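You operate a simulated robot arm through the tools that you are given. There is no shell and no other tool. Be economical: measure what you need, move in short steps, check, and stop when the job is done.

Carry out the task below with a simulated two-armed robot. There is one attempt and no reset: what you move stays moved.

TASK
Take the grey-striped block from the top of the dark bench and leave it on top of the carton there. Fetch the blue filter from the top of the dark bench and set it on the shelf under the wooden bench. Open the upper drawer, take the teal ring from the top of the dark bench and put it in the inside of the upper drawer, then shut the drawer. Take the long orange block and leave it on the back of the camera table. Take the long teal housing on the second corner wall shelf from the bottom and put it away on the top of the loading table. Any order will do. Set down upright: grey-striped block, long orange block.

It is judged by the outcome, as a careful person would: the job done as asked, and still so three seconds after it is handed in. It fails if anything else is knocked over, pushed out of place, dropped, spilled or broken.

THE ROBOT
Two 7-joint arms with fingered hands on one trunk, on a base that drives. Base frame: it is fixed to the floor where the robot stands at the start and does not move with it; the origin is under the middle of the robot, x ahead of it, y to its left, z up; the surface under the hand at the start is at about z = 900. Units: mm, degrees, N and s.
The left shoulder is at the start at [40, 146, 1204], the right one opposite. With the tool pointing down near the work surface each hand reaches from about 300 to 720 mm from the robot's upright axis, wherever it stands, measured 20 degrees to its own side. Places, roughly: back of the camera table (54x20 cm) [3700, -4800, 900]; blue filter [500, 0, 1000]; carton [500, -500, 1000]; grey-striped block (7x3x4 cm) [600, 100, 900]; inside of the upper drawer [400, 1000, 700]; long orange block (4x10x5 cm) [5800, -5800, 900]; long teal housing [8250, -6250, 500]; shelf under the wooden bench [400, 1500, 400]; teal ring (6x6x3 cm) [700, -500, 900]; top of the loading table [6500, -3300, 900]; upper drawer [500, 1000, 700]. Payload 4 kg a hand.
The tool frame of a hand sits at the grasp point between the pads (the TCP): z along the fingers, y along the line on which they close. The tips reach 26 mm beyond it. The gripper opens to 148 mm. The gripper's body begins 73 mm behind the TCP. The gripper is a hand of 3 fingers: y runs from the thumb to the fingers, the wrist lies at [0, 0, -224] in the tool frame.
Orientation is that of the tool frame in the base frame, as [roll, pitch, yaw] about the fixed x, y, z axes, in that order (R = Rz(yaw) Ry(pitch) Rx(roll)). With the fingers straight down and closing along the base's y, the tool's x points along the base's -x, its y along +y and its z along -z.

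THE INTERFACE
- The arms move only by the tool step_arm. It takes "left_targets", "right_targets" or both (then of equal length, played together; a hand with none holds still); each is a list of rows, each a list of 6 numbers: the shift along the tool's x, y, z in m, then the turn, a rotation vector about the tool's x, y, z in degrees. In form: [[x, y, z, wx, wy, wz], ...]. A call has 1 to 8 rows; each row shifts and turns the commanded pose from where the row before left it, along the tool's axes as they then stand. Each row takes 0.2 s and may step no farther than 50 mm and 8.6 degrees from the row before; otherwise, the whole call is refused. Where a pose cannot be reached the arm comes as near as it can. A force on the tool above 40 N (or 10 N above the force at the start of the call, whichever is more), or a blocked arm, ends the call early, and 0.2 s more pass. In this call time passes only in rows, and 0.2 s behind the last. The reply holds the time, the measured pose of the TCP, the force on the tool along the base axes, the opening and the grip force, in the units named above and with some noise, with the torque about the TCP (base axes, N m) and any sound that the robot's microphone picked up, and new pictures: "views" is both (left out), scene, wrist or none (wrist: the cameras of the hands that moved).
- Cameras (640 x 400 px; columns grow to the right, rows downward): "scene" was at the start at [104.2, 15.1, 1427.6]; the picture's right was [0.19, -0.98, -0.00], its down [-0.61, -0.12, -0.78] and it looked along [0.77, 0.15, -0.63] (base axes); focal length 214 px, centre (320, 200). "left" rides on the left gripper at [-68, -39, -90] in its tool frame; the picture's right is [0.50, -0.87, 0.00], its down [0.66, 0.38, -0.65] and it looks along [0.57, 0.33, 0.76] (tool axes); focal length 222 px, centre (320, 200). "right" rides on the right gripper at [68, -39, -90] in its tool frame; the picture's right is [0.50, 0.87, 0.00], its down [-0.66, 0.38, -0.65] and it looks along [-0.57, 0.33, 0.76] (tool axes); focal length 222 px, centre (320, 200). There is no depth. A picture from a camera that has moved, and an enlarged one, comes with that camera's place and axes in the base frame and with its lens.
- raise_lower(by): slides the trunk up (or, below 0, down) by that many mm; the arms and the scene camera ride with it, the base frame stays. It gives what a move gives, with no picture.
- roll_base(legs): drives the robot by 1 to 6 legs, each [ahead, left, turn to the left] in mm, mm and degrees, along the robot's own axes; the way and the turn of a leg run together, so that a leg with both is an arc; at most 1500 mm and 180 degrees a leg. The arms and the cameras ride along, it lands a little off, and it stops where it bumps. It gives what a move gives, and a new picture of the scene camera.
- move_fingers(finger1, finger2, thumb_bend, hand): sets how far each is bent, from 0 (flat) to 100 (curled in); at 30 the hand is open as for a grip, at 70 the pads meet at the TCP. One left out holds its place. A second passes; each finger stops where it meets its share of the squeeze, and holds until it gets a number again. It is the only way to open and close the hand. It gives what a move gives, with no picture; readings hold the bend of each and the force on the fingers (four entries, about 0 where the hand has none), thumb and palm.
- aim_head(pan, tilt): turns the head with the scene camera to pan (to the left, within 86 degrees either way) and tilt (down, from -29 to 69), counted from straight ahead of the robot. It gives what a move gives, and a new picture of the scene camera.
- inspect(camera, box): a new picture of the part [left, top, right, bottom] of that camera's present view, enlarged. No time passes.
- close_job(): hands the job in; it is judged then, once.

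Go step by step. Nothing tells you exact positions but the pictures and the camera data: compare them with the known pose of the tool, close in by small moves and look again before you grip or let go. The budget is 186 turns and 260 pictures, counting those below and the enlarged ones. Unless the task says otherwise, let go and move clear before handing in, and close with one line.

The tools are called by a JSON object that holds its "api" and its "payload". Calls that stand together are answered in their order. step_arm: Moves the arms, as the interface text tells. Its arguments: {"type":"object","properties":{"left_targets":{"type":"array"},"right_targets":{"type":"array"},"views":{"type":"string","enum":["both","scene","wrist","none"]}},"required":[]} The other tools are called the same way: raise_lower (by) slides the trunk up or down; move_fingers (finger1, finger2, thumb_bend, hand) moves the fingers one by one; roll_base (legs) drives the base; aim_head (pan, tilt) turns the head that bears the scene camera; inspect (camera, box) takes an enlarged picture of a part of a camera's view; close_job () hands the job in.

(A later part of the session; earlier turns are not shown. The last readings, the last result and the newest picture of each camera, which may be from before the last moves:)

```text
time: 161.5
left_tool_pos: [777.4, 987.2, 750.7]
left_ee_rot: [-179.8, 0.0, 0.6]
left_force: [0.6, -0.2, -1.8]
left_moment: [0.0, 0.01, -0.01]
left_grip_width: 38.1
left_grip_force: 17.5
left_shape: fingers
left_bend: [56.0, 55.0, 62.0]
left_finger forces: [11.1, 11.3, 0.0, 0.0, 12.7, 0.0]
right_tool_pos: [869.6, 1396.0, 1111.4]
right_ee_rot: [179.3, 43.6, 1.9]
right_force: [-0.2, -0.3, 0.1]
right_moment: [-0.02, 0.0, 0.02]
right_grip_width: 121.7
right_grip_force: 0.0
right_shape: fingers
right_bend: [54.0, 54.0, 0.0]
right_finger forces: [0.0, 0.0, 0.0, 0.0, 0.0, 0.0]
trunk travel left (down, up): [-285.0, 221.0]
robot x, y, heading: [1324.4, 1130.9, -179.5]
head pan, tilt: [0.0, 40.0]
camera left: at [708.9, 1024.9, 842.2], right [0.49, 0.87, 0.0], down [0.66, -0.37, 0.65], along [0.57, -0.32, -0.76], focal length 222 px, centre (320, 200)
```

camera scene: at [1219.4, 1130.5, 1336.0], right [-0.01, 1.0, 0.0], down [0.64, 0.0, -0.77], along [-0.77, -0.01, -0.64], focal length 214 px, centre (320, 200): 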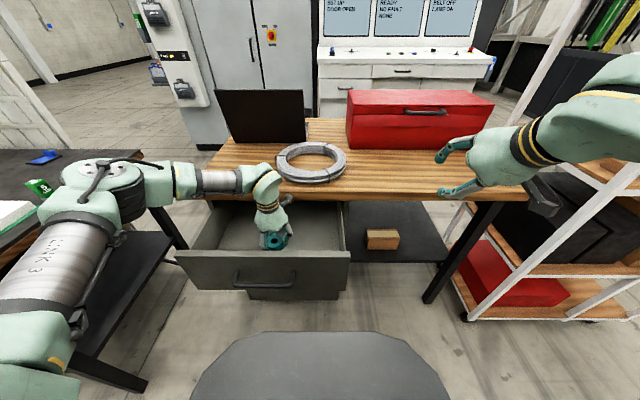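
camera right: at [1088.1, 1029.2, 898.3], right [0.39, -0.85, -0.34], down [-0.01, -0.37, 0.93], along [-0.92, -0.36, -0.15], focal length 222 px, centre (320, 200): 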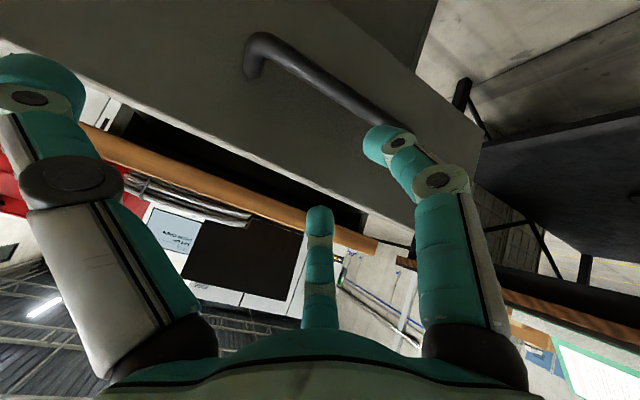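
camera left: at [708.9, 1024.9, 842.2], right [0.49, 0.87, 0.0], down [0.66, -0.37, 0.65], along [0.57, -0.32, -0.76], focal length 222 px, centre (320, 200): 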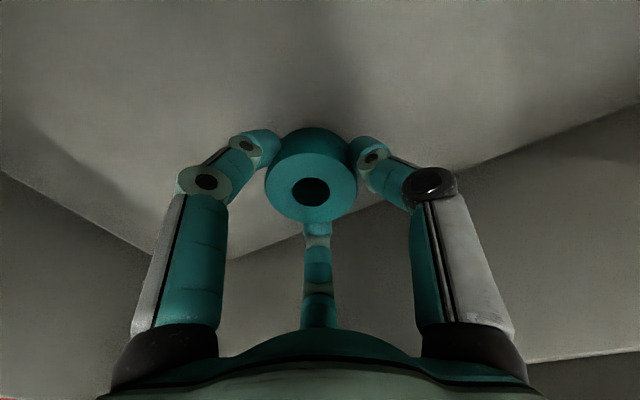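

{"api": "step_arm", "payload": {"left_targets": [[0, 0, 0.005, 0, 0, 0]], "views": "none"}}

{"api": "step_arm", "payload": {"left_targets": [[0, 0, 0.005, 0, 0, 0]], "views": "none"}}

{"api": "step_arm", "payload": {"left_targets": [[0, 0, 0.004, 0, 0, 0]], "views": "none"}}

```text
time: 161.9
left_tool_pos: [775.6, 986.3, 743.9]
left_ee_rot: [-179.8, 0.1, 0.5]
left_force: [0.1, 0.4, -1.8]
left_moment: [-0.04, 0.02, 0.03]
left_grip_width: 37.9
left_grip_force: 17.6
left_shape: fingers
left_bend: [56.0, 55.0, 62.0]
left_finger forces: [10.9, 11.3, 0.0, 0.0, 12.9, 0.0]
right_tool_pos: [868.9, 1395.9, 1112.0]
right_ee_rot: [179.3, 43.5, 1.9]
right_force: [-0.4, -0.1, -0.3]
right_moment: [0.03, 0.02, 0.02]
right_grip_width: 121.8
right_grip_force: 0.0
right_shape: fingers
right_bend: [54.0, 54.0, 0.0]
right_finger forces: [0.0, 0.0, 0.0, 0.0, 0.0, 0.0]
trunk travel left (down, up): [-285.0, 221.0]
robot x, y, heading: [1326.6, 1132.6, -179.6]
head pan, tilt: [0.0, 40.0]
```

```text
time: 162.3
left_tool_pos: [777.6, 987.4, 740.0]
left_ee_rot: [-179.8, 0.0, 0.6]
left_force: [0.4, 0.4, -2.0]
left_moment: [0.02, -0.01, -0.03]
left_grip_width: 38.0
left_grip_force: 17.3
left_shape: fingers
left_bend: [56.0, 55.0, 62.0]
left_finger forces: [11.0, 11.3, 0.0, 0.1, 12.8, 0.1]
right_tool_pos: [870.5, 1395.0, 1112.7]
right_ee_rot: [179.2, 43.6, 1.9]
right_force: [-0.1, 0.1, 0.1]
right_moment: [0.01, 0.02, 0.0]
right_grip_width: 122.0
right_grip_force: 0.0
right_shape: fingers
right_bend: [54.0, 54.0, 0.0]
right_finger forces: [0.0, 0.1, 0.0, 0.0, 0.1, 0.0]
trunk travel left (down, up): [-285.0, 221.0]
robot x, y, heading: [1326.8, 1130.5, -179.4]
head pan, tilt: [0.0, 40.0]
```

```text
time: 162.7
left_tool_pos: [775.5, 986.3, 734.6]
left_ee_rot: [-179.8, 0.1, 0.7]
left_force: [0.3, 0.5, -2.0]
left_moment: [0.04, 0.01, -0.01]
left_grip_width: 37.9
left_grip_force: 17.9
left_shape: fingers
left_bend: [56.0, 55.0, 62.0]
left_finger forces: [11.1, 11.2, 0.0, 0.0, 12.8, 0.1]
right_tool_pos: [869.6, 1396.5, 1113.2]
right_ee_rot: [179.3, 43.6, 1.8]
right_force: [-0.8, -0.2, 1.4]
right_moment: [-0.01, 0.0, 0.02]
right_grip_width: 122.1
right_grip_force: 0.1
right_shape: fingers
right_bend: [54.0, 54.0, 0.0]
right_finger forces: [0.0, 0.0, 0.0, 0.0, 0.0, 0.0]
trunk travel left (down, up): [-285.0, 221.0]
robot x, y, heading: [1325.2, 1132.6, -179.7]
head pan, tilt: [0.0, 40.0]
```

{"api": "step_arm", "payload": {"left_targets": [[0, 0, 0.005, 0, 0, 0]], "views": "none"}}

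{"api": "step_arm", "payload": {"left_targets": [[0, 0, 0.005, 0, 0, 0]], "views": "none"}}

{"api": "step_arm", "payload": {"left_targets": [[0, 0, 0.004, 0, 0, 0]], "views": "both"}}

```text
time: 163.1
left_tool_pos: [776.1, 987.2, 731.1]
left_ee_rot: [-179.9, 0.1, 0.6]
left_force: [0.5, 0.4, -1.6]
left_moment: [0.02, 0.01, -0.01]
left_grip_width: 38.0
left_grip_force: 17.6
left_shape: fingers
left_bend: [56.0, 55.0, 62.0]
left_finger forces: [11.0, 11.3, 0.1, 0.0, 12.9, 0.1]
right_tool_pos: [869.8, 1395.9, 1111.8]
right_ee_rot: [179.3, 43.5, 1.9]
right_force: [-0.4, -0.3, 0.2]
right_moment: [0.02, 0.02, -0.02]
right_grip_width: 122.0
right_grip_force: 0.1
right_shape: fingers
right_bend: [54.0, 54.0, 0.0]
right_finger forces: [0.0, 0.1, 0.0, 0.0, 0.0, 0.1]
trunk travel left (down, up): [-285.0, 221.0]
robot x, y, heading: [1326.8, 1131.7, -179.8]
head pan, tilt: [0.0, 40.0]
```

```text
time: 163.5
left_tool_pos: [776.7, 985.9, 727.3]
left_ee_rot: [-179.8, 0.1, 0.6]
left_force: [-0.2, -0.3, -2.8]
left_moment: [0.01, 0.01, -0.03]
left_grip_width: 37.9
left_grip_force: 17.5
left_shape: fingers
left_bend: [56.0, 55.0, 62.0]
left_finger forces: [11.0, 11.3, 0.0, 0.0, 12.8, 0.0]
right_tool_pos: [869.6, 1395.4, 1113.3]
right_ee_rot: [179.4, 43.6, 1.8]
right_force: [-0.3, 0.7, -0.6]
right_moment: [0.01, 0.01, 0.02]
right_grip_width: 121.9
right_grip_force: 0.2
right_shape: fingers
right_bend: [54.0, 54.0, 0.0]
right_finger forces: [0.0, 0.0, 0.1, 0.0, 0.1, 0.1]
trunk travel left (down, up): [-285.0, 221.0]
robot x, y, heading: [1325.0, 1134.4, -179.4]
head pan, tilt: [0.0, 40.0]
```

```text
time: 163.9
left_tool_pos: [776.2, 987.5, 724.2]
left_ee_rot: [-179.7, 0.3, 0.5]
left_force: [0.0, 0.5, 6.3]
left_moment: [-0.14, 0.01, 0.04]
left_grip_width: 38.0
left_grip_force: 18.1
left_shape: fingers
left_bend: [56.0, 55.0, 62.0]
left_finger forces: [11.3, 11.7, 0.0, 0.0, 13.0, 0.0]
right_tool_pos: [871.1, 1396.6, 1112.9]
right_ee_rot: [179.3, 43.7, 1.9]
right_force: [0.3, 0.5, -0.3]
right_moment: [-0.03, 0.03, -0.02]
right_grip_width: 121.9
right_grip_force: 0.0
right_shape: fingers
right_bend: [54.0, 54.0, 0.0]
right_finger forces: [0.1, 0.0, 0.1, 0.1, 0.1, 0.0]
trunk travel left (down, up): [-285.0, 221.0]
robot x, y, heading: [1327.6, 1133.9, -179.6]
head pan, tilt: [0.0, 40.0]
camera scene: at [1221.3, 1130.9, 1336.3], right [-0.01, 1.0, 0.0], down [0.64, 0.0, -0.77], along [-0.77, -0.01, -0.64], focal length 214 px, centre (320, 200)
camera left: at [709.1, 1025.6, 816.2], right [0.49, 0.87, 0.0], down [0.66, -0.37, 0.65], along [0.57, -0.32, -0.76], focal length 222 px, centre (320, 200)
```

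scene: 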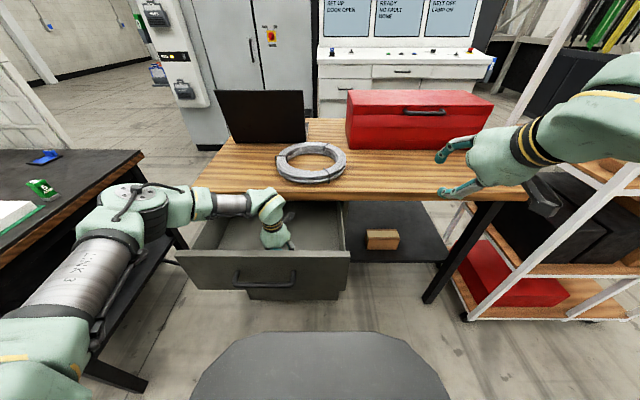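
left: 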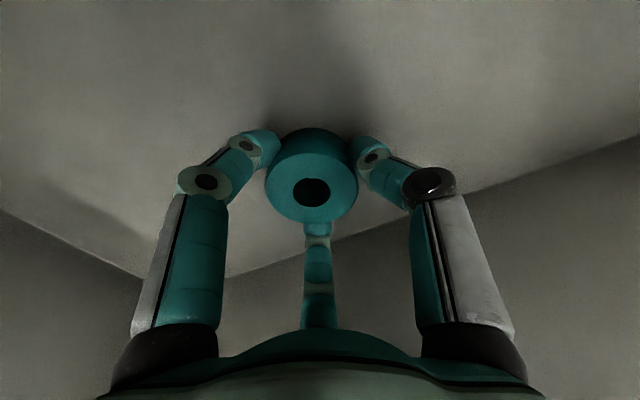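

Contact with the drawer floor. Release and lift out.

{"api": "move_fingers", "payload": {"hand": "left", "finger1": 48, "finger2": 48, "thumb_bend": 48}}

{"api": "step_arm", "payload": {"left_targets": [[0, 0, -0.03, 0, 0, 0], [0, 0, -0.045, 0, 0, 0], [0, 0, -0.045, 0, 0, 0], [0, 0, -0.045, 0, 0, 0], [0, 0, -0.045, 0, 0, 0], [0, 0, -0.045, 0, 0, 0]], "views": "wrist"}}

```text
time: 164.9
left_tool_pos: [776.8, 987.7, 723.5]
left_ee_rot: [-179.7, 0.1, 0.6]
left_force: [0.0, 0.4, -0.3]
left_moment: [0.04, 0.01, -0.03]
left_grip_width: 68.4
left_grip_force: 0.0
left_shape: fingers
left_bend: [48.0, 48.0, 48.0]
left_finger forces: [0.0, 0.0, 0.0, 0.0, 0.0, 0.0]
right_tool_pos: [869.2, 1396.6, 1112.7]
right_ee_rot: [179.4, 43.6, 1.8]
right_force: [0.2, 0.5, -0.2]
right_moment: [-0.02, 0.01, -0.01]
right_grip_width: 121.9
right_grip_force: 0.0
right_shape: fingers
right_bend: [54.0, 54.0, 0.0]
right_finger forces: [0.0, 0.0, 0.1, 0.0, 0.0, 0.0]
trunk travel left (down, up): [-285.0, 221.0]
robot x, y, heading: [1326.3, 1132.4, -179.6]
head pan, tilt: [0.0, 40.0]
```

```text
time: 166.3
left_tool_pos: [777.4, 986.0, 978.6]
left_ee_rot: [-179.8, 0.2, 0.6]
left_force: [0.0, -0.2, -0.2]
left_moment: [-0.04, -0.03, -0.03]
left_grip_width: 68.3
left_grip_force: 0.2
left_shape: fingers
left_bend: [48.0, 48.0, 48.0]
left_finger forces: [0.0, 0.1, 0.0, 0.1, 0.1, 0.1]
right_tool_pos: [871.0, 1396.3, 1111.8]
right_ee_rot: [179.3, 43.7, 1.7]
right_force: [-0.1, 1.0, -0.2]
right_moment: [0.0, 0.0, 0.03]
right_grip_width: 121.8
right_grip_force: 0.1
right_shape: fingers
right_bend: [54.0, 54.0, 0.0]
right_finger forces: [0.1, 0.1, 0.1, 0.1, 0.0, 0.0]
trunk travel left (down, up): [-285.0, 221.0]
robot x, y, heading: [1323.6, 1131.9, -179.9]
head pan, tilt: [0.0, 40.0]
camera left: at [709.7, 1023.9, 1069.2], right [0.49, 0.87, 0.0], down [0.66, -0.37, 0.65], along [0.57, -0.32, -0.76], focal length 222 px, centre (320, 200)
```

left: 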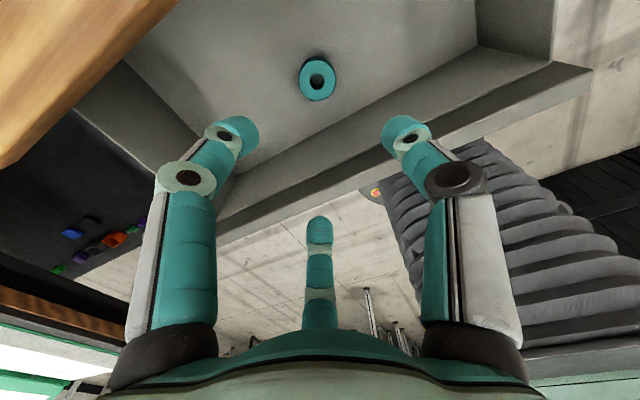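

The ring lies in the drawer. To shut it, I'll back off, close the left fingers into a cluster, tilt the hand, and push the handle bar by driving forward.

{"api": "roll_base", "payload": {"legs": [[-270, 0, 0]]}}

{"api": "step_arm", "payload": {"left_targets": [[0, 0, 0, 0, -7.4, 0], [0, 0, 0, 0, -7.4, 0], [0, 0, 0, 0, -7.4, 0], [0, 0, 0, 0, -7.4, 0], [0, 0, 0, 0, -7.4, 0], [0, 0, 0, 0, -7, 0]], "views": "none"}}

{"api": "move_fingers", "payload": {"hand": "left", "finger1": 68, "finger2": 68, "thumb_bend": 68}}

{"api": "step_arm", "payload": {"left_targets": [[0.0276, 0, 0.029, 0, 0, 0], [0.0276, 0, 0.029, 0, 0, 0], [0.0276, 0, 0.029, 0, 0, 0], [0.0276, 0, 0.029, 0, 0, 0], [0.018, 0, 0.019, 0, 0, 0]], "views": "both"}}

```text
time: 168.2
left_tool_pos: [1042.0, 988.4, 977.4]
left_ee_rot: [-179.9, 0.0, 0.4]
left_force: [0.4, -0.1, -0.1]
left_moment: [-0.01, 0.03, 0.0]
left_grip_width: 68.1
left_grip_force: 0.0
left_shape: fingers
left_bend: [48.0, 48.0, 48.0]
left_finger forces: [0.0, 0.0, 0.1, 0.0, 0.0, 0.0]
right_tool_pos: [1137.6, 1400.0, 1111.5]
right_ee_rot: [179.3, 43.6, 1.6]
right_force: [0.4, 0.1, -0.3]
right_moment: [0.04, -0.01, 0.02]
right_grip_width: 122.0
right_grip_force: 0.1
right_shape: fingers
right_bend: [54.0, 54.0, 0.0]
right_finger forces: [0.0, 0.0, 0.1, 0.1, 0.0, 0.0]
trunk travel left (down, up): [-285.0, 221.0]
robot x, y, heading: [1596.7, 1131.4, -179.8]
head pan, tilt: [0.0, 40.0]
camera scene: at [1487.4, 1132.4, 1336.0], right [0.0, 1.0, 0.0], down [0.64, 0.0, -0.77], along [-0.77, 0.0, -0.64], focal length 214 px, centre (320, 200)
```

scene: 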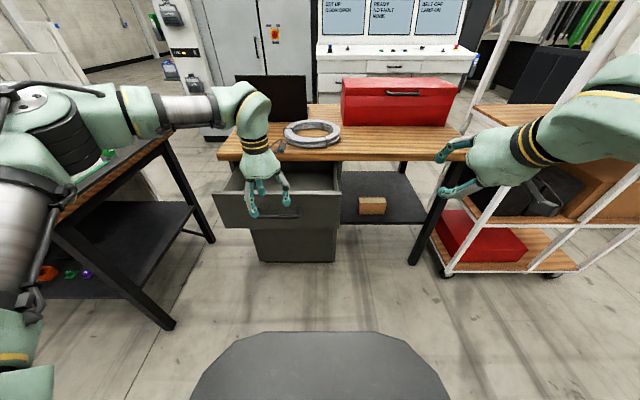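

```text
time: 169.6
left_tool_pos: [1043.6, 989.5, 977.6]
left_ee_rot: [-179.7, 44.2, 0.7]
left_force: [0.2, 0.9, -0.4]
left_moment: [-0.02, -0.02, -0.03]
left_grip_width: 68.5
left_grip_force: 0.0
left_shape: fingers
left_bend: [48.0, 48.0, 48.0]
left_finger forces: [0.1, 0.0, 0.0, 0.1, 0.0, 0.0]
right_tool_pos: [1138.6, 1399.2, 1111.6]
right_ee_rot: [179.2, 43.6, 1.6]
right_force: [0.3, 0.5, -1.0]
right_moment: [-0.02, -0.02, 0.01]
right_grip_width: 121.8
right_grip_force: 0.0
right_shape: fingers
right_bend: [54.0, 54.0, 0.0]
right_finger forces: [0.0, 0.1, 0.0, 0.1, 0.0, 0.0]
trunk travel left (down, up): [-285.0, 221.0]
robot x, y, heading: [1595.5, 1131.6, -179.8]
head pan, tilt: [0.0, 40.0]
```

```text
time: 170.6
left_tool_pos: [1042.7, 989.1, 975.6]
left_ee_rot: [-179.7, 44.1, 0.6]
left_force: [0.2, 0.1, 0.6]
left_moment: [-0.01, 0.02, 0.0]
left_grip_width: 5.2
left_grip_force: 0.0
left_shape: fingers
left_bend: [68.0, 68.0, 68.0]
left_finger forces: [0.0, 0.1, 0.0, 0.0, 0.1, 0.0]
right_tool_pos: [1138.4, 1398.1, 1112.5]
right_ee_rot: [179.2, 43.6, 1.7]
right_force: [-0.3, -0.8, 0.5]
right_moment: [0.01, 0.0, 0.01]
right_grip_width: 121.8
right_grip_force: 0.0
right_shape: fingers
right_bend: [54.0, 54.0, 0.0]
right_finger forces: [0.0, 0.0, 0.0, 0.0, 0.0, 0.1]
trunk travel left (down, up): [-285.0, 221.0]
robot x, y, heading: [1593.3, 1136.2, -180.0]
head pan, tilt: [0.0, 40.0]
```

```text
time: 171.8
left_tool_pos: [1010.6, 1007.7, 819.2]
left_ee_rot: [179.8, 43.4, 0.7]
left_force: [-0.2, -0.9, -0.6]
left_moment: [-0.06, -0.01, 0.01]
left_grip_width: 4.9
left_grip_force: 0.0
left_shape: fingers
left_bend: [68.0, 68.0, 68.0]
left_finger forces: [0.0, 0.1, 0.0, 0.0, 0.1, 0.1]
left hand out of reach, approached as far as the arm can: row 3, 4, 5
right_tool_pos: [1137.7, 1398.3, 1111.7]
right_ee_rot: [179.4, 43.7, 1.6]
right_force: [0.3, -0.1, 0.5]
right_moment: [0.02, 0.0, -0.01]
right_grip_width: 121.7
right_grip_force: 0.1
right_shape: fingers
right_bend: [54.0, 54.0, 0.0]
right_finger forces: [0.0, 0.1, 0.0, 0.0, 0.1, 0.0]
trunk travel left (down, up): [-285.0, 221.0]
robot x, y, heading: [1594.8, 1136.2, -179.8]
head pan, tilt: [0.0, 40.0]
camera scene: at [1487.6, 1132.8, 1336.0], right [0.0, 1.0, 0.0], down [0.64, 0.0, -0.77], along [-0.77, 0.0, -0.64], focal length 214 px, centre (320, 200)
camera left: at [1023.7, 1047.9, 932.2], right [0.35, 0.87, -0.34], down [0.93, -0.37, 0.02], along [-0.11, -0.33, -0.94], focal length 222 px, centre (320, 200)
```

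scene: 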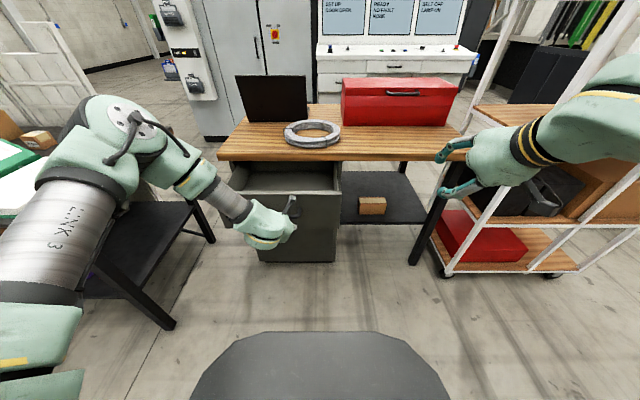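
left: 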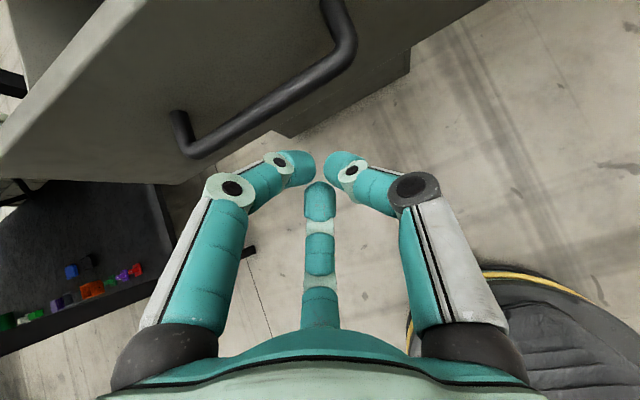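

Lower the trunk 30 mm so the fingertips meet the bar, then push by driving.

{"api": "raise_lower", "payload": {"by": -30}}

{"api": "roll_base", "payload": {"legs": [[150, 0, 0]]}}

{"api": "inspect", "payload": {"camera": "left", "box": [0, 0, 640, 400]}}

```text
time: 172.6
left_tool_pos: [1011.4, 1009.0, 789.2]
left_ee_rot: [-180.0, 43.5, 0.6]
left_force: [-0.2, 0.2, -0.2]
left_moment: [0.0, 0.02, 0.0]
left_grip_width: 5.2
left_grip_force: 0.0
left_shape: fingers
left_bend: [68.0, 68.0, 68.0]
left_finger forces: [0.0, 0.1, 0.0, 0.1, 0.0, 0.0]
right_tool_pos: [1138.2, 1400.0, 1081.7]
right_ee_rot: [179.3, 43.7, 1.6]
right_force: [0.5, -0.2, -0.4]
right_moment: [0.0, 0.02, 0.02]
right_grip_width: 122.1
right_grip_force: 0.1
right_shape: fingers
right_bend: [54.0, 54.0, 0.0]
right_finger forces: [0.1, 0.1, 0.0, 0.0, 0.1, 0.1]
trunk travel left (down, up): [-255.0, 251.0]
robot x, y, heading: [1593.4, 1135.9, -179.9]
head pan, tilt: [0.0, 40.0]
```

```text
time: 174.0
left_tool_pos: [862.3, 1006.7, 790.5]
left_ee_rot: [-180.0, 43.4, 0.6]
left_force: [-0.1, 0.6, 0.4]
left_moment: [-0.04, 0.02, -0.02]
left_grip_width: 4.7
left_grip_force: 0.2
left_shape: fingers
left_bend: [68.0, 68.0, 68.0]
left_finger forces: [0.1, 0.0, 0.0, 0.0, 0.0, 0.0]
right_tool_pos: [990.0, 1398.2, 1081.7]
right_ee_rot: [179.3, 43.6, 1.6]
right_force: [0.6, -0.1, -0.1]
right_moment: [0.03, -0.03, 0.0]
right_grip_width: 121.9
right_grip_force: 0.0
right_shape: fingers
right_bend: [54.0, 54.0, 0.0]
right_finger forces: [0.1, 0.0, 0.0, 0.0, 0.0, 0.0]
trunk travel left (down, up): [-255.0, 251.0]
robot x, y, heading: [1447.7, 1132.1, -179.8]
head pan, tilt: [0.0, 40.0]
camera scene: at [1339.1, 1131.9, 1306.5], right [0.0, 1.0, 0.0], down [0.64, 0.0, -0.77], along [-0.77, 0.0, -0.64], focal length 214 px, centre (320, 200)
```

scene: 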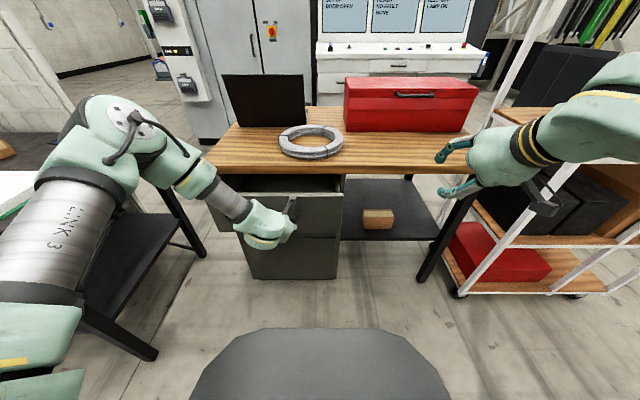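

```text
1.00 times, centred on (320, 200) of left (not enlarged: the box is as wide or as high as the picture)
camera zoom: at [874.9, 1047.4, 903.3], right [0.35, 0.87, -0.34], down [0.93, -0.37, 0.02], along [-0.11, -0.33, -0.94], focal length 222 px, centre (320, 200)
```

zoom: 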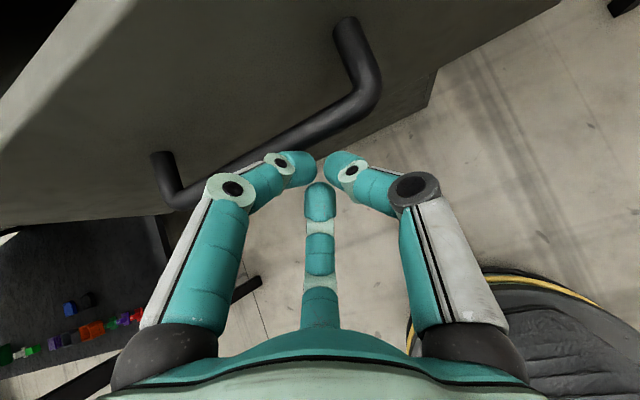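

The drawer is sliding in. Continuing the push.

{"api": "roll_base", "payload": {"legs": [[135, 0, 0]]}}

{"api": "roll_base", "payload": {"legs": [[25, 0, 0]]}}

{"api": "inspect", "payload": {"camera": "left", "box": [0, 0, 640, 400]}}

```text
time: 175.3
left_tool_pos: [727.3, 1007.5, 790.0]
left_ee_rot: [180.0, 43.4, 0.7]
left_force: [0.9, -0.5, -0.6]
left_moment: [-0.01, 0.01, -0.05]
left_grip_width: 4.8
left_grip_force: 0.2
left_shape: fingers
left_bend: [68.0, 68.0, 68.0]
left_finger forces: [0.1, 0.1, 0.1, 0.1, 0.0, 0.0]
right_tool_pos: [854.3, 1399.7, 1081.9]
right_ee_rot: [179.3, 43.7, 1.5]
right_force: [0.7, 1.0, 0.6]
right_moment: [0.01, 0.0, 0.01]
right_grip_width: 121.9
right_grip_force: 0.0
right_shape: fingers
right_bend: [54.0, 54.0, 0.0]
right_finger forces: [0.0, 0.1, 0.0, 0.0, 0.1, 0.0]
trunk travel left (down, up): [-255.0, 251.0]
robot x, y, heading: [1310.4, 1134.5, -180.1]
head pan, tilt: [0.0, 40.0]
camera scene: at [1204.5, 1131.8, 1306.5], right [0.0, 1.0, 0.0], down [0.64, 0.0, -0.77], along [-0.77, 0.0, -0.64], focal length 214 px, centre (320, 200)
```

scene: 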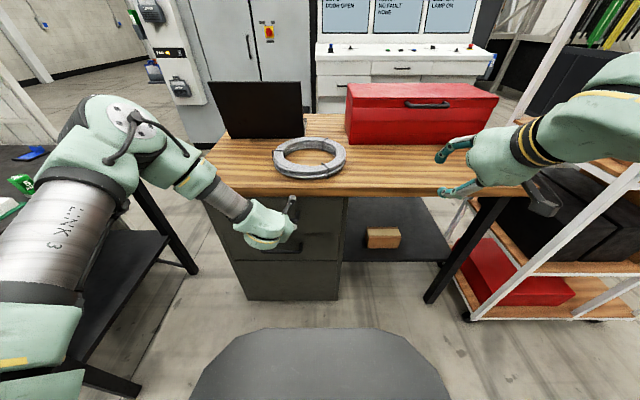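

```text
time: 176.1
left_tool_pos: [703.1, 1007.5, 792.1]
left_ee_rot: [-179.9, 43.7, 0.5]
left_force: [4.4, -1.6, 3.6]
left_moment: [-0.03, 0.03, -0.01]
left_grip_width: 1.9
left_grip_force: 2.7
left_shape: fingers
left_bend: [71.0, 68.0, 68.0]
left_finger forces: [5.6, 0.0, 0.0, 0.0, 0.0, 0.0]
right_tool_pos: [834.2, 1398.7, 1084.1]
right_ee_rot: [179.4, 43.8, 1.5]
right_force: [0.3, 1.3, -0.2]
right_moment: [0.02, -0.01, -0.01]
right_grip_width: 121.6
right_grip_force: 0.0
right_shape: fingers
right_bend: [54.0, 54.0, 0.0]
right_finger forces: [0.1, 0.0, 0.1, 0.1, 0.1, 0.0]
trunk travel left (down, up): [-255.0, 251.0]
robot x, y, heading: [1286.3, 1136.7, -179.8]
head pan, tilt: [0.0, 40.0]
camera scene: at [1182.5, 1131.9, 1306.7], right [0.0, 1.0, 0.0], down [0.64, 0.0, -0.77], along [-0.77, 0.0, -0.64], focal length 214 px, centre (320, 200)
```

scene: 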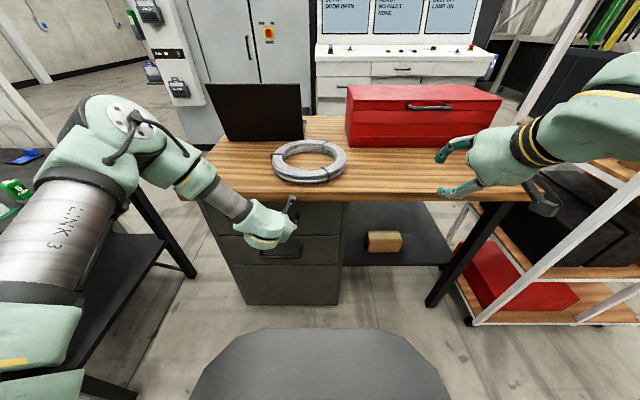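

```text
1.00 times, centred on (320, 200) of left (not enlarged: the box is as wide or as high as the picture)
camera zoom: at [717.1, 1048.1, 904.9], right [0.35, 0.87, -0.35], down [0.93, -0.37, 0.02], along [-0.11, -0.33, -0.94], focal length 222 px, centre (320, 200)
```

zoom: 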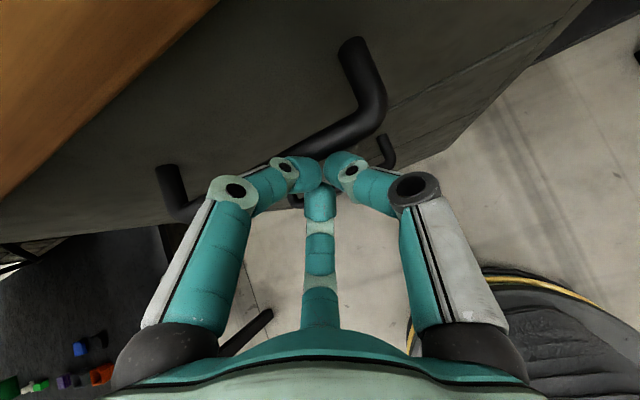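

{"api": "roll_base", "payload": {"legs": [[12, 0, 0]]}}

{"api": "roll_base", "payload": {"legs": [[-320, 0, 0]]}}

{"api": "inspect", "payload": {"camera": "scene", "box": [200, 130, 360, 230]}}

```text
time: 176.8
left_tool_pos: [696.3, 1010.3, 788.2]
left_ee_rot: [179.9, 43.1, 0.2]
left_force: [34.5, 2.3, -9.0]
left_moment: [-0.12, -0.57, -0.33]
left_grip_width: 0.0
left_grip_force: 20.0
left_shape: fingers
left_bend: [72.0, 66.0, 68.0]
left_finger forces: [11.9, 0.0, 0.0, 0.0, 27.7, 0.1]
right_tool_pos: [822.2, 1399.6, 1084.8]
right_ee_rot: [179.3, 43.7, 1.5]
right_force: [0.6, -0.2, -1.0]
right_moment: [0.02, 0.01, -0.03]
right_grip_width: 122.0
right_grip_force: 0.0
right_shape: fingers
right_bend: [54.0, 54.0, 0.0]
right_finger forces: [0.0, 0.0, 0.1, 0.0, 0.0, 0.1]
trunk travel left (down, up): [-255.0, 251.0]
robot x, y, heading: [1274.4, 1132.5, -180.0]
head pan, tilt: [0.0, 40.0]
camera scene: at [1171.3, 1131.8, 1306.6], right [0.0, 1.0, 0.0], down [0.64, 0.0, -0.77], along [-0.77, 0.0, -0.64], focal length 214 px, centre (320, 200)
```

scene: 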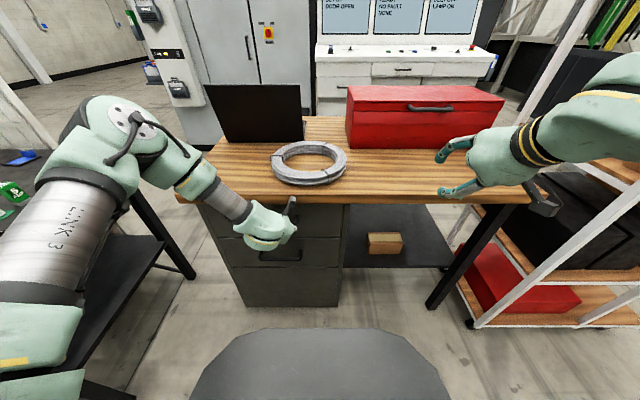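

```text
time: 179.0
left_tool_pos: [1017.1, 1009.9, 787.0]
left_ee_rot: [179.9, 42.9, 0.2]
left_force: [-0.5, -0.6, -1.2]
left_moment: [-0.02, -0.01, 0.0]
left_grip_width: 4.6
left_grip_force: 0.1
left_shape: fingers
left_bend: [68.0, 68.0, 68.0]
left_finger forces: [0.0, 0.1, 0.0, 0.1, 0.1, 0.0]
right_tool_pos: [1141.1, 1400.0, 1083.8]
right_ee_rot: [179.4, 43.7, 1.5]
right_force: [0.7, -0.6, 0.2]
right_moment: [0.01, 0.01, -0.01]
right_grip_width: 121.8
right_grip_force: 0.1
right_shape: fingers
right_bend: [54.0, 54.0, 0.0]
right_finger forces: [0.1, 0.1, 0.0, 0.0, 0.1, 0.1]
trunk travel left (down, up): [-255.0, 251.0]
robot x, y, heading: [1593.2, 1138.8, -180.0]
head pan, tilt: [0.0, 40.0]
camera scene: at [1490.6, 1132.3, 1306.5], right [0.0, 1.0, 0.0], down [0.64, 0.0, -0.77], along [-0.77, 0.0, -0.64], focal length 214 px, centre (320, 200)
```

scene: 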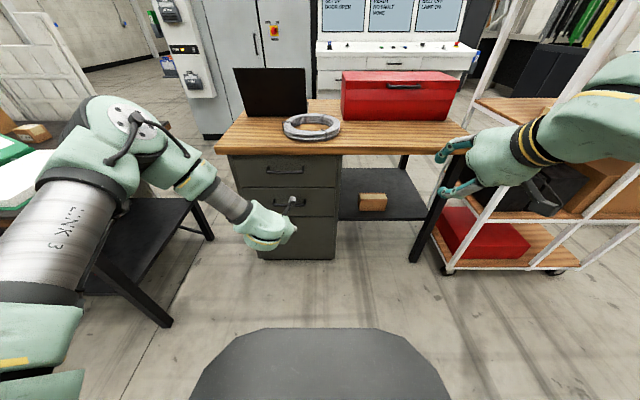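

```text
4.00 times, centred on (280, 180) of scene
camera zoom: at [1490.6, 1132.3, 1306.5], right [0.0, 1.0, 0.0], down [0.64, 0.0, -0.77], along [-0.77, 0.0, -0.64], focal length 858 px, centre (480, 280)
```

zoom: 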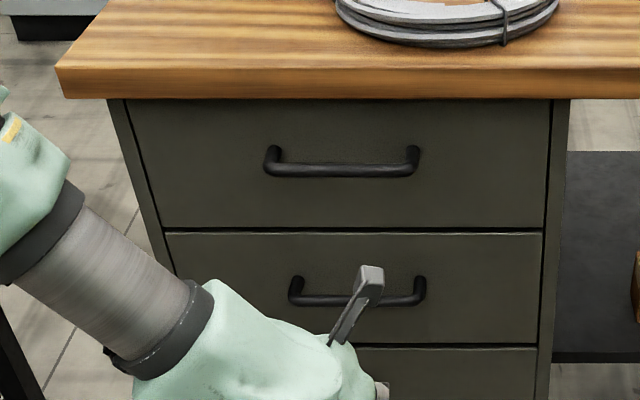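

The drawer is shut. Now tidy both arms back to upright poses for driving round to the filter.

{"api": "raise_lower", "payload": {"by": 250}}

{"api": "step_arm", "payload": {"left_targets": [[0, 0, -0.04, 0, 7.2, 0], [0, 0, -0.04, 0, 7.2, 0], [0, 0, -0.04, 0, 7.2, 0], [0, 0, -0.04, 0, 7.2, 0], [0, 0, -0.04, 0, 7.2, 0], [0, 0, -0.04, 0, 7, 0]], "right_targets": [[0, 0, 0, 0, 7.2, 0], [0, 0, 0, 0, 7.2, 0], [0, 0, 0, 0, 7.2, 0], [0, 0, 0, 0, 7.2, 0], [0, 0, 0, 0, 7.2, 0], [0, 0, 0, 0, 7.6, 0]], "views": "none"}}

{"api": "move_fingers", "payload": {"hand": "right", "finger1": 30, "finger2": 30, "thumb_bend": 30}}

{"api": "move_fingers", "payload": {"hand": "left", "finger1": 30, "finger2": 30, "thumb_bend": 30}}

{"api": "aim_head", "payload": {"pan": -40, "tilt": 35}}

```text
time: 181.6
left_tool_pos: [1017.1, 1008.6, 1036.8]
left_ee_rot: [179.8, 42.8, 0.2]
left_force: [0.1, 0.6, 0.2]
left_moment: [-0.01, -0.03, -0.03]
left_grip_width: 4.7
left_grip_force: 0.0
left_shape: fingers
left_bend: [68.0, 68.0, 68.0]
left_finger forces: [0.1, 0.1, 0.0, 0.1, 0.0, 0.0]
right_tool_pos: [1142.4, 1399.0, 1333.0]
right_ee_rot: [179.3, 43.7, 1.5]
right_force: [0.2, -0.9, 0.6]
right_moment: [-0.02, 0.0, 0.03]
right_grip_width: 121.9
right_grip_force: 0.1
right_shape: fingers
right_bend: [54.0, 54.0, 0.0]
right_finger forces: [0.0, 0.0, 0.0, 0.1, 0.0, 0.0]
trunk travel left (down, up): [-505.0, 1.0]
robot x, y, heading: [1592.9, 1135.1, -179.9]
head pan, tilt: [0.0, 40.0]
```

```text
time: 183.0
left_tool_pos: [1114.2, 1008.6, 1248.5]
left_ee_rot: [179.9, -0.3, 0.2]
left_force: [-0.8, -0.2, -0.5]
left_moment: [-0.02, 0.02, 0.0]
left_grip_width: 4.7
left_grip_force: 0.0
left_shape: fingers
left_bend: [68.0, 68.0, 68.0]
left_finger forces: [0.1, 0.1, 0.1, 0.1, 0.0, 0.0]
right_tool_pos: [1139.9, 1400.2, 1332.1]
right_ee_rot: [179.4, -0.1, 2.0]
right_force: [0.3, 0.1, -0.9]
right_moment: [0.0, -0.02, -0.02]
right_grip_width: 122.1
right_grip_force: 0.1
right_shape: fingers
right_bend: [54.0, 54.0, 0.0]
right_finger forces: [0.0, 0.0, 0.0, 0.1, 0.1, 0.0]
trunk travel left (down, up): [-505.0, 1.0]
robot x, y, heading: [1597.1, 1133.7, -179.8]
head pan, tilt: [0.0, 40.0]
```

```text
time: 184.0
left_tool_pos: [1115.8, 1008.6, 1247.6]
left_ee_rot: [179.9, -0.1, 0.3]
left_force: [0.4, 0.2, -0.1]
left_moment: [0.02, -0.03, -0.02]
left_grip_width: 4.7
left_grip_force: 0.1
left_shape: fingers
left_bend: [68.0, 68.0, 68.0]
left_finger forces: [0.0, 0.1, 0.0, 0.0, 0.1, 0.0]
right_tool_pos: [1141.6, 1401.0, 1333.5]
right_ee_rot: [179.5, 0.0, 1.9]
right_force: [-0.2, 0.7, 0.4]
right_moment: [0.0, 0.02, 0.01]
right_grip_width: 126.7
right_grip_force: 0.0
right_shape: fingers
right_bend: [30.0, 30.0, 30.0]
right_finger forces: [0.0, 0.0, 0.0, 0.1, 0.0, 0.0]
trunk travel left (down, up): [-505.0, 1.0]
robot x, y, heading: [1598.5, 1132.6, -179.9]
head pan, tilt: [0.0, 40.0]
```

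```text
time: 185.0
left_tool_pos: [1115.0, 1009.1, 1248.0]
left_ee_rot: [179.9, -0.1, 0.3]
left_force: [-0.2, 0.0, 0.3]
left_moment: [0.03, -0.01, 0.01]
left_grip_width: 126.3
left_grip_force: 0.1
left_shape: fingers
left_bend: [30.0, 30.0, 30.0]
left_finger forces: [0.1, 0.0, 0.1, 0.0, 0.0, 0.1]
right_tool_pos: [1141.1, 1398.9, 1332.7]
right_ee_rot: [179.5, 0.1, 2.0]
right_force: [-0.1, -0.3, -0.3]
right_moment: [0.03, 0.01, -0.02]
right_grip_width: 126.8
right_grip_force: 0.0
right_shape: fingers
right_bend: [30.0, 30.0, 30.0]
right_finger forces: [0.1, 0.0, 0.0, 0.0, 0.0, 0.0]
trunk travel left (down, up): [-505.0, 1.0]
robot x, y, heading: [1596.2, 1135.3, -179.9]
head pan, tilt: [0.0, 40.0]
```

```text
time: 186.0
left_tool_pos: [1115.5, 1008.0, 1249.2]
left_ee_rot: [179.9, -0.1, 0.3]
left_force: [0.5, 0.4, -0.4]
left_moment: [0.01, 0.03, -0.02]
left_grip_width: 126.6
left_grip_force: 0.0
left_shape: fingers
left_bend: [30.0, 30.0, 30.0]
left_finger forces: [0.1, 0.1, 0.1, 0.1, 0.0, 0.1]
right_tool_pos: [1139.9, 1400.0, 1332.2]
right_ee_rot: [179.4, 0.1, 2.1]
right_force: [-0.8, 0.7, -0.3]
right_moment: [0.0, -0.01, -0.01]
right_grip_width: 126.7
right_grip_force: 0.0
right_shape: fingers
right_bend: [30.0, 30.0, 30.0]
right_finger forces: [0.0, 0.1, 0.0, 0.0, 0.1, 0.1]
trunk travel left (down, up): [-505.0, 1.0]
robot x, y, heading: [1597.5, 1131.9, -179.7]
head pan, tilt: [-40.0, 35.0]
camera scene: at [1507.8, 1188.8, 1563.1], right [0.64, 0.77, 0.0], down [0.44, -0.37, -0.82], along [-0.63, 0.52, -0.57], focal length 214 px, centre (320, 200)
```

scene: 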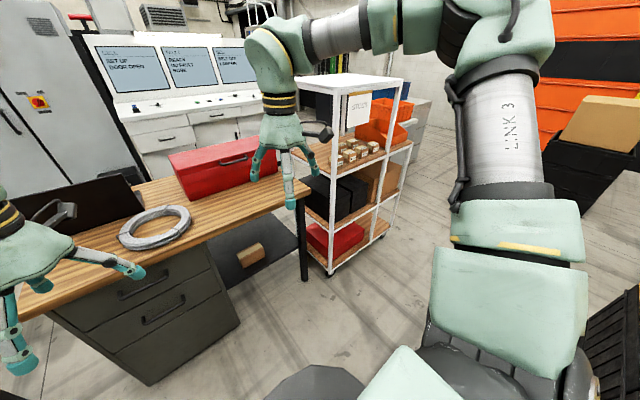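

Gap beside the rack is too narrow, so I'll go round the dark bench's right end back to the start side.

{"api": "roll_base", "payload": {"legs": [[0, 1500, 0], [0, 1500, 0], [1500, 0, 0], [280, 0, 0]]}}

{"api": "aim_head", "payload": {"pan": 0, "tilt": 25}}

```text
time: 209.1
left_tool_pos: [-633.4, -1974.7, 1249.5]
left_ee_rot: [179.9, 0.2, 0.2]
left_force: [-0.1, -0.1, 0.4]
left_moment: [-0.01, 0.03, 0.01]
left_grip_width: 126.7
left_grip_force: 0.1
left_shape: fingers
left_bend: [30.0, 30.0, 30.0]
left_finger forces: [0.1, 0.0, 0.0, 0.0, 0.0, 0.1]
right_tool_pos: [-605.4, -1583.3, 1333.9]
right_ee_rot: [179.5, 0.3, 1.9]
right_force: [0.0, 0.0, 0.4]
right_moment: [0.03, 0.02, -0.02]
right_grip_width: 127.1
right_grip_force: 0.1
right_shape: fingers
right_bend: [30.0, 30.0, 30.0]
right_finger forces: [0.1, 0.0, 0.1, 0.1, 0.1, 0.0]
trunk travel left (down, up): [-505.0, 1.0]
robot x, y, heading: [-153.7, -1849.4, -180.0]
head pan, tilt: [-40.0, 35.0]
camera scene: at [-239.2, -1795.1, 1563.4], right [0.64, 0.77, 0.0], down [0.44, -0.37, -0.82], along [-0.63, 0.53, -0.57], focal length 214 px, centre (320, 200)
```

scene: 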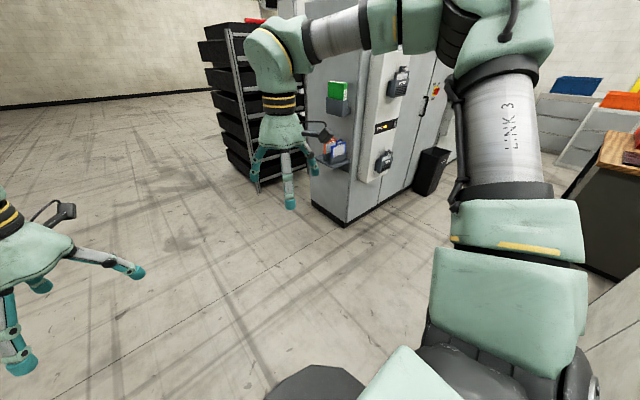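

```text
time: 210.2
left_tool_pos: [-634.9, -1975.1, 1248.3]
left_ee_rot: [179.9, -0.1, 0.2]
left_force: [0.7, 0.1, -0.4]
left_moment: [-0.02, -0.01, -0.01]
left_grip_width: 126.7
left_grip_force: 0.1
left_shape: fingers
left_bend: [30.0, 30.0, 30.0]
left_finger forces: [0.1, 0.0, 0.0, 0.1, 0.1, 0.1]
right_tool_pos: [-606.9, -1584.0, 1332.1]
right_ee_rot: [179.5, 0.1, 1.9]
right_force: [-0.6, -0.4, 0.2]
right_moment: [-0.02, -0.04, 0.02]
right_grip_width: 127.0
right_grip_force: 0.0
right_shape: fingers
right_bend: [30.0, 30.0, 30.0]
right_finger forces: [0.0, 0.0, 0.0, 0.1, 0.0, 0.0]
trunk travel left (down, up): [-505.0, 1.0]
robot x, y, heading: [-152.5, -1850.0, -180.2]
head pan, tilt: [0.0, 25.0]
camera scene: at [-267.1, -1851.6, 1578.9], right [0.0, 1.0, 0.0], down [0.42, 0.0, -0.91], along [-0.91, 0.0, -0.42], focal length 214 px, centre (320, 200)
```

scene: 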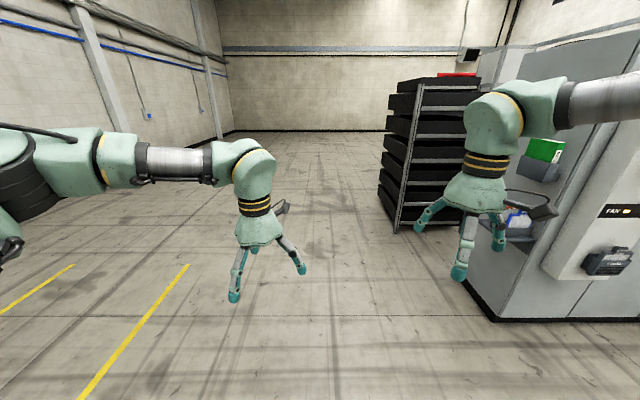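

Corridor behind is wide. Turning to face the bench and strafing to the filter.

{"api": "roll_base", "payload": {"legs": [[0, 0, 90], [0, 0, 90], [0, 1450, 0], [0, 330, 0]]}}

{"api": "aim_head", "payload": {"pan": 20, "tilt": 50}}

```text
time: 222.4
left_tool_pos: [321.6, -813.3, 1253.4]
left_ee_rot: [-179.3, 0.5, 178.5]
left_force: [-20.2, -39.2, 10.4]
left_moment: [2.87, -1.43, 0.26]
left_grip_width: 127.8
left_grip_force: 27.1
left_shape: fingers
left_bend: [30.0, 30.0, 30.0]
left_finger forces: [0.1, 11.4, 0.0, 0.0, 34.9, 7.2]
right_tool_pos: [296.5, -1191.1, 1332.8]
right_ee_rot: [179.4, 0.1, -178.1]
right_force: [-0.1, 0.0, 0.8]
right_moment: [-0.07, 0.04, 0.0]
right_grip_width: 127.0
right_grip_force: 0.0
right_shape: fingers
right_bend: [30.0, 30.0, 30.0]
right_finger forces: [0.0, 0.0, 0.0, 0.0, 0.0, 0.0]
trunk travel left (down, up): [-505.0, 1.0]
robot x, y, heading: [-155.3, -919.8, -0.1]
head pan, tilt: [0.0, 25.0]
stopped in leg 3: the force on the tool passed its limit at 130 N (the readings are from after the stop); the commanded pose is now the measured one
camera scene: at [-45.8, -925.3, 1579.1], right [0.0, -1.0, 0.0], down [-0.42, 0.0, -0.91], along [0.91, 0.0, -0.42], focal length 214 px, centre (320, 200)
```

scene: 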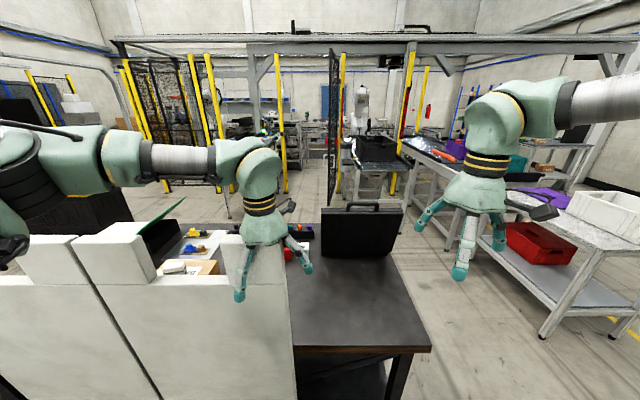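

```text
time: 223.3
left_tool_pos: [322.8, -812.9, 1253.3]
left_ee_rot: [-179.6, 0.7, 179.2]
left_force: [-12.0, -31.8, 7.2]
left_moment: [2.27, -0.78, 0.03]
left_grip_width: 127.7
left_grip_force: 20.8
left_shape: fingers
left_bend: [30.0, 30.0, 30.0]
left_finger forces: [0.0, 6.1, 0.0, 0.1, 30.1, 6.0]
right_tool_pos: [295.4, -1194.6, 1331.8]
right_ee_rot: [179.2, 0.3, -178.0]
right_force: [0.9, -0.3, -0.6]
right_moment: [-0.01, 0.05, -0.03]
right_grip_width: 126.9
right_grip_force: 0.1
right_shape: fingers
right_bend: [30.0, 30.0, 30.0]
right_finger forces: [0.0, 0.1, 0.1, 0.0, 0.1, 0.1]
trunk travel left (down, up): [-505.0, 1.0]
robot x, y, heading: [-153.9, -920.2, 0.1]
head pan, tilt: [20.0, 50.0]
camera scene: at [-68.6, -905.3, 1542.0], right [0.34, -0.94, -0.01], down [-0.72, -0.26, -0.65], along [0.61, 0.23, -0.76], focal length 214 px, centre (320, 200)
```

scene: 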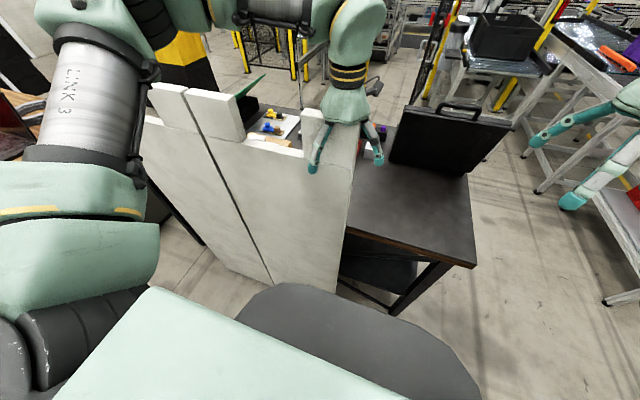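

The left hand, too low, bumped the partition's end merlon — I'll back off at once and check the partition.

{"api": "roll_base", "payload": {"legs": [[0, -80, 0]]}}

{"api": "step_arm", "payload": {"left_targets": [[0, 0, -0.045, 0, 0, 0], [0, 0, -0.045, 0, 0, 0], [0, 0, -0.045, 0, 0, 0], [0.02, 0, -0.04, 0, 0, 0], [0.04, 0, 0, 0, 0, 0], [0.04, 0, 0, 0, 0, 0], [0.04, 0, 0, 0, 0, 0]], "views": "none"}}

{"api": "aim_head", "payload": {"pan": 30, "tilt": 40}}

```text
time: 224.4
left_tool_pos: [329.3, -877.0, 1251.4]
left_ee_rot: [-178.9, 0.9, 179.2]
left_force: [13.1, -5.8, 15.4]
left_moment: [1.06, 1.09, -0.48]
left_grip_width: 126.8
left_grip_force: 8.7
left_shape: fingers
left_bend: [30.0, 30.0, 30.0]
left_finger forces: [0.0, 1.2, 0.0, 0.1, 0.0, 16.5]
right_tool_pos: [299.5, -1260.4, 1334.6]
right_ee_rot: [179.9, 0.0, -177.9]
right_force: [0.6, 1.9, 0.0]
right_moment: [-0.05, -0.01, 0.02]
right_grip_width: 127.1
right_grip_force: 0.0
right_shape: fingers
right_bend: [30.0, 30.0, 30.0]
right_finger forces: [0.0, 0.0, 0.0, 0.0, 0.1, 0.0]
trunk travel left (down, up): [-505.0, 1.0]
robot x, y, heading: [-156.9, -1000.1, -0.0]
head pan, tilt: [20.0, 50.0]
camera scene: at [-63.5, -967.4, 1541.5], right [0.35, -0.94, 0.0], down [-0.72, -0.27, -0.64], along [0.6, 0.22, -0.77], focal length 214 px, centre (320, 200)
```

scene: 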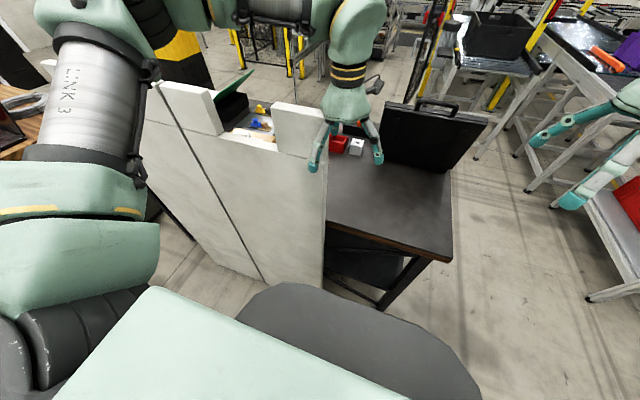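

```text
time: 226.0
left_tool_pos: [184.5, -878.8, 1423.9]
left_ee_rot: [-179.2, 1.1, 179.3]
left_force: [0.1, 0.2, -0.2]
left_moment: [0.02, 0.01, 0.0]
left_grip_width: 126.9
left_grip_force: 0.1
left_shape: fingers
left_bend: [30.0, 30.0, 30.0]
left_finger forces: [0.0, 0.0, 0.0, 0.0, 0.0, 0.1]
right_tool_pos: [297.8, -1266.1, 1333.9]
right_ee_rot: [179.4, 0.2, -177.9]
right_force: [-0.2, 1.3, -0.3]
right_moment: [0.02, -0.01, 0.01]
right_grip_width: 126.7
right_grip_force: 0.0
right_shape: fingers
right_bend: [30.0, 30.0, 30.0]
right_finger forces: [0.0, 0.0, 0.0, 0.1, 0.0, 0.0]
trunk travel left (down, up): [-505.0, 1.0]
robot x, y, heading: [-155.0, -998.3, 0.4]
head pan, tilt: [20.0, 50.0]
```

```text
time: 226.7
left_tool_pos: [185.9, -880.2, 1423.7]
left_ee_rot: [-179.2, 1.0, 179.3]
left_force: [-0.8, 0.2, 0.6]
left_moment: [-0.03, 0.0, 0.02]
left_grip_width: 127.3
left_grip_force: 0.0
left_shape: fingers
left_bend: [30.0, 30.0, 30.0]
left_finger forces: [0.0, 0.0, 0.0, 0.0, 0.0, 0.1]
right_tool_pos: [298.6, -1264.8, 1332.8]
right_ee_rot: [179.4, 0.2, -177.9]
right_force: [0.6, 0.0, -0.8]
right_moment: [-0.01, -0.01, 0.02]
right_grip_width: 126.8
right_grip_force: 0.1
right_shape: fingers
right_bend: [30.0, 30.0, 30.0]
right_finger forces: [0.1, 0.1, 0.0, 0.0, 0.0, 0.0]
trunk travel left (down, up): [-505.0, 1.0]
robot x, y, heading: [-157.7, -1001.0, 0.2]
head pan, tilt: [30.0, 40.0]
camera scene: at [-62.5, -958.8, 1555.6], right [0.5, -0.86, 0.0], down [-0.56, -0.32, -0.77], along [0.66, 0.38, -0.64], focal length 214 px, centre (320, 200)
```

scene: 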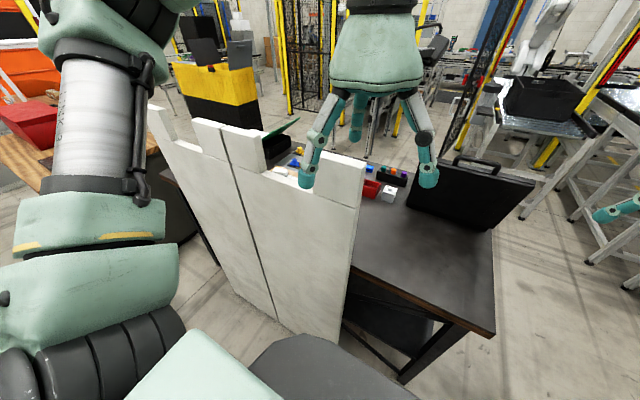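

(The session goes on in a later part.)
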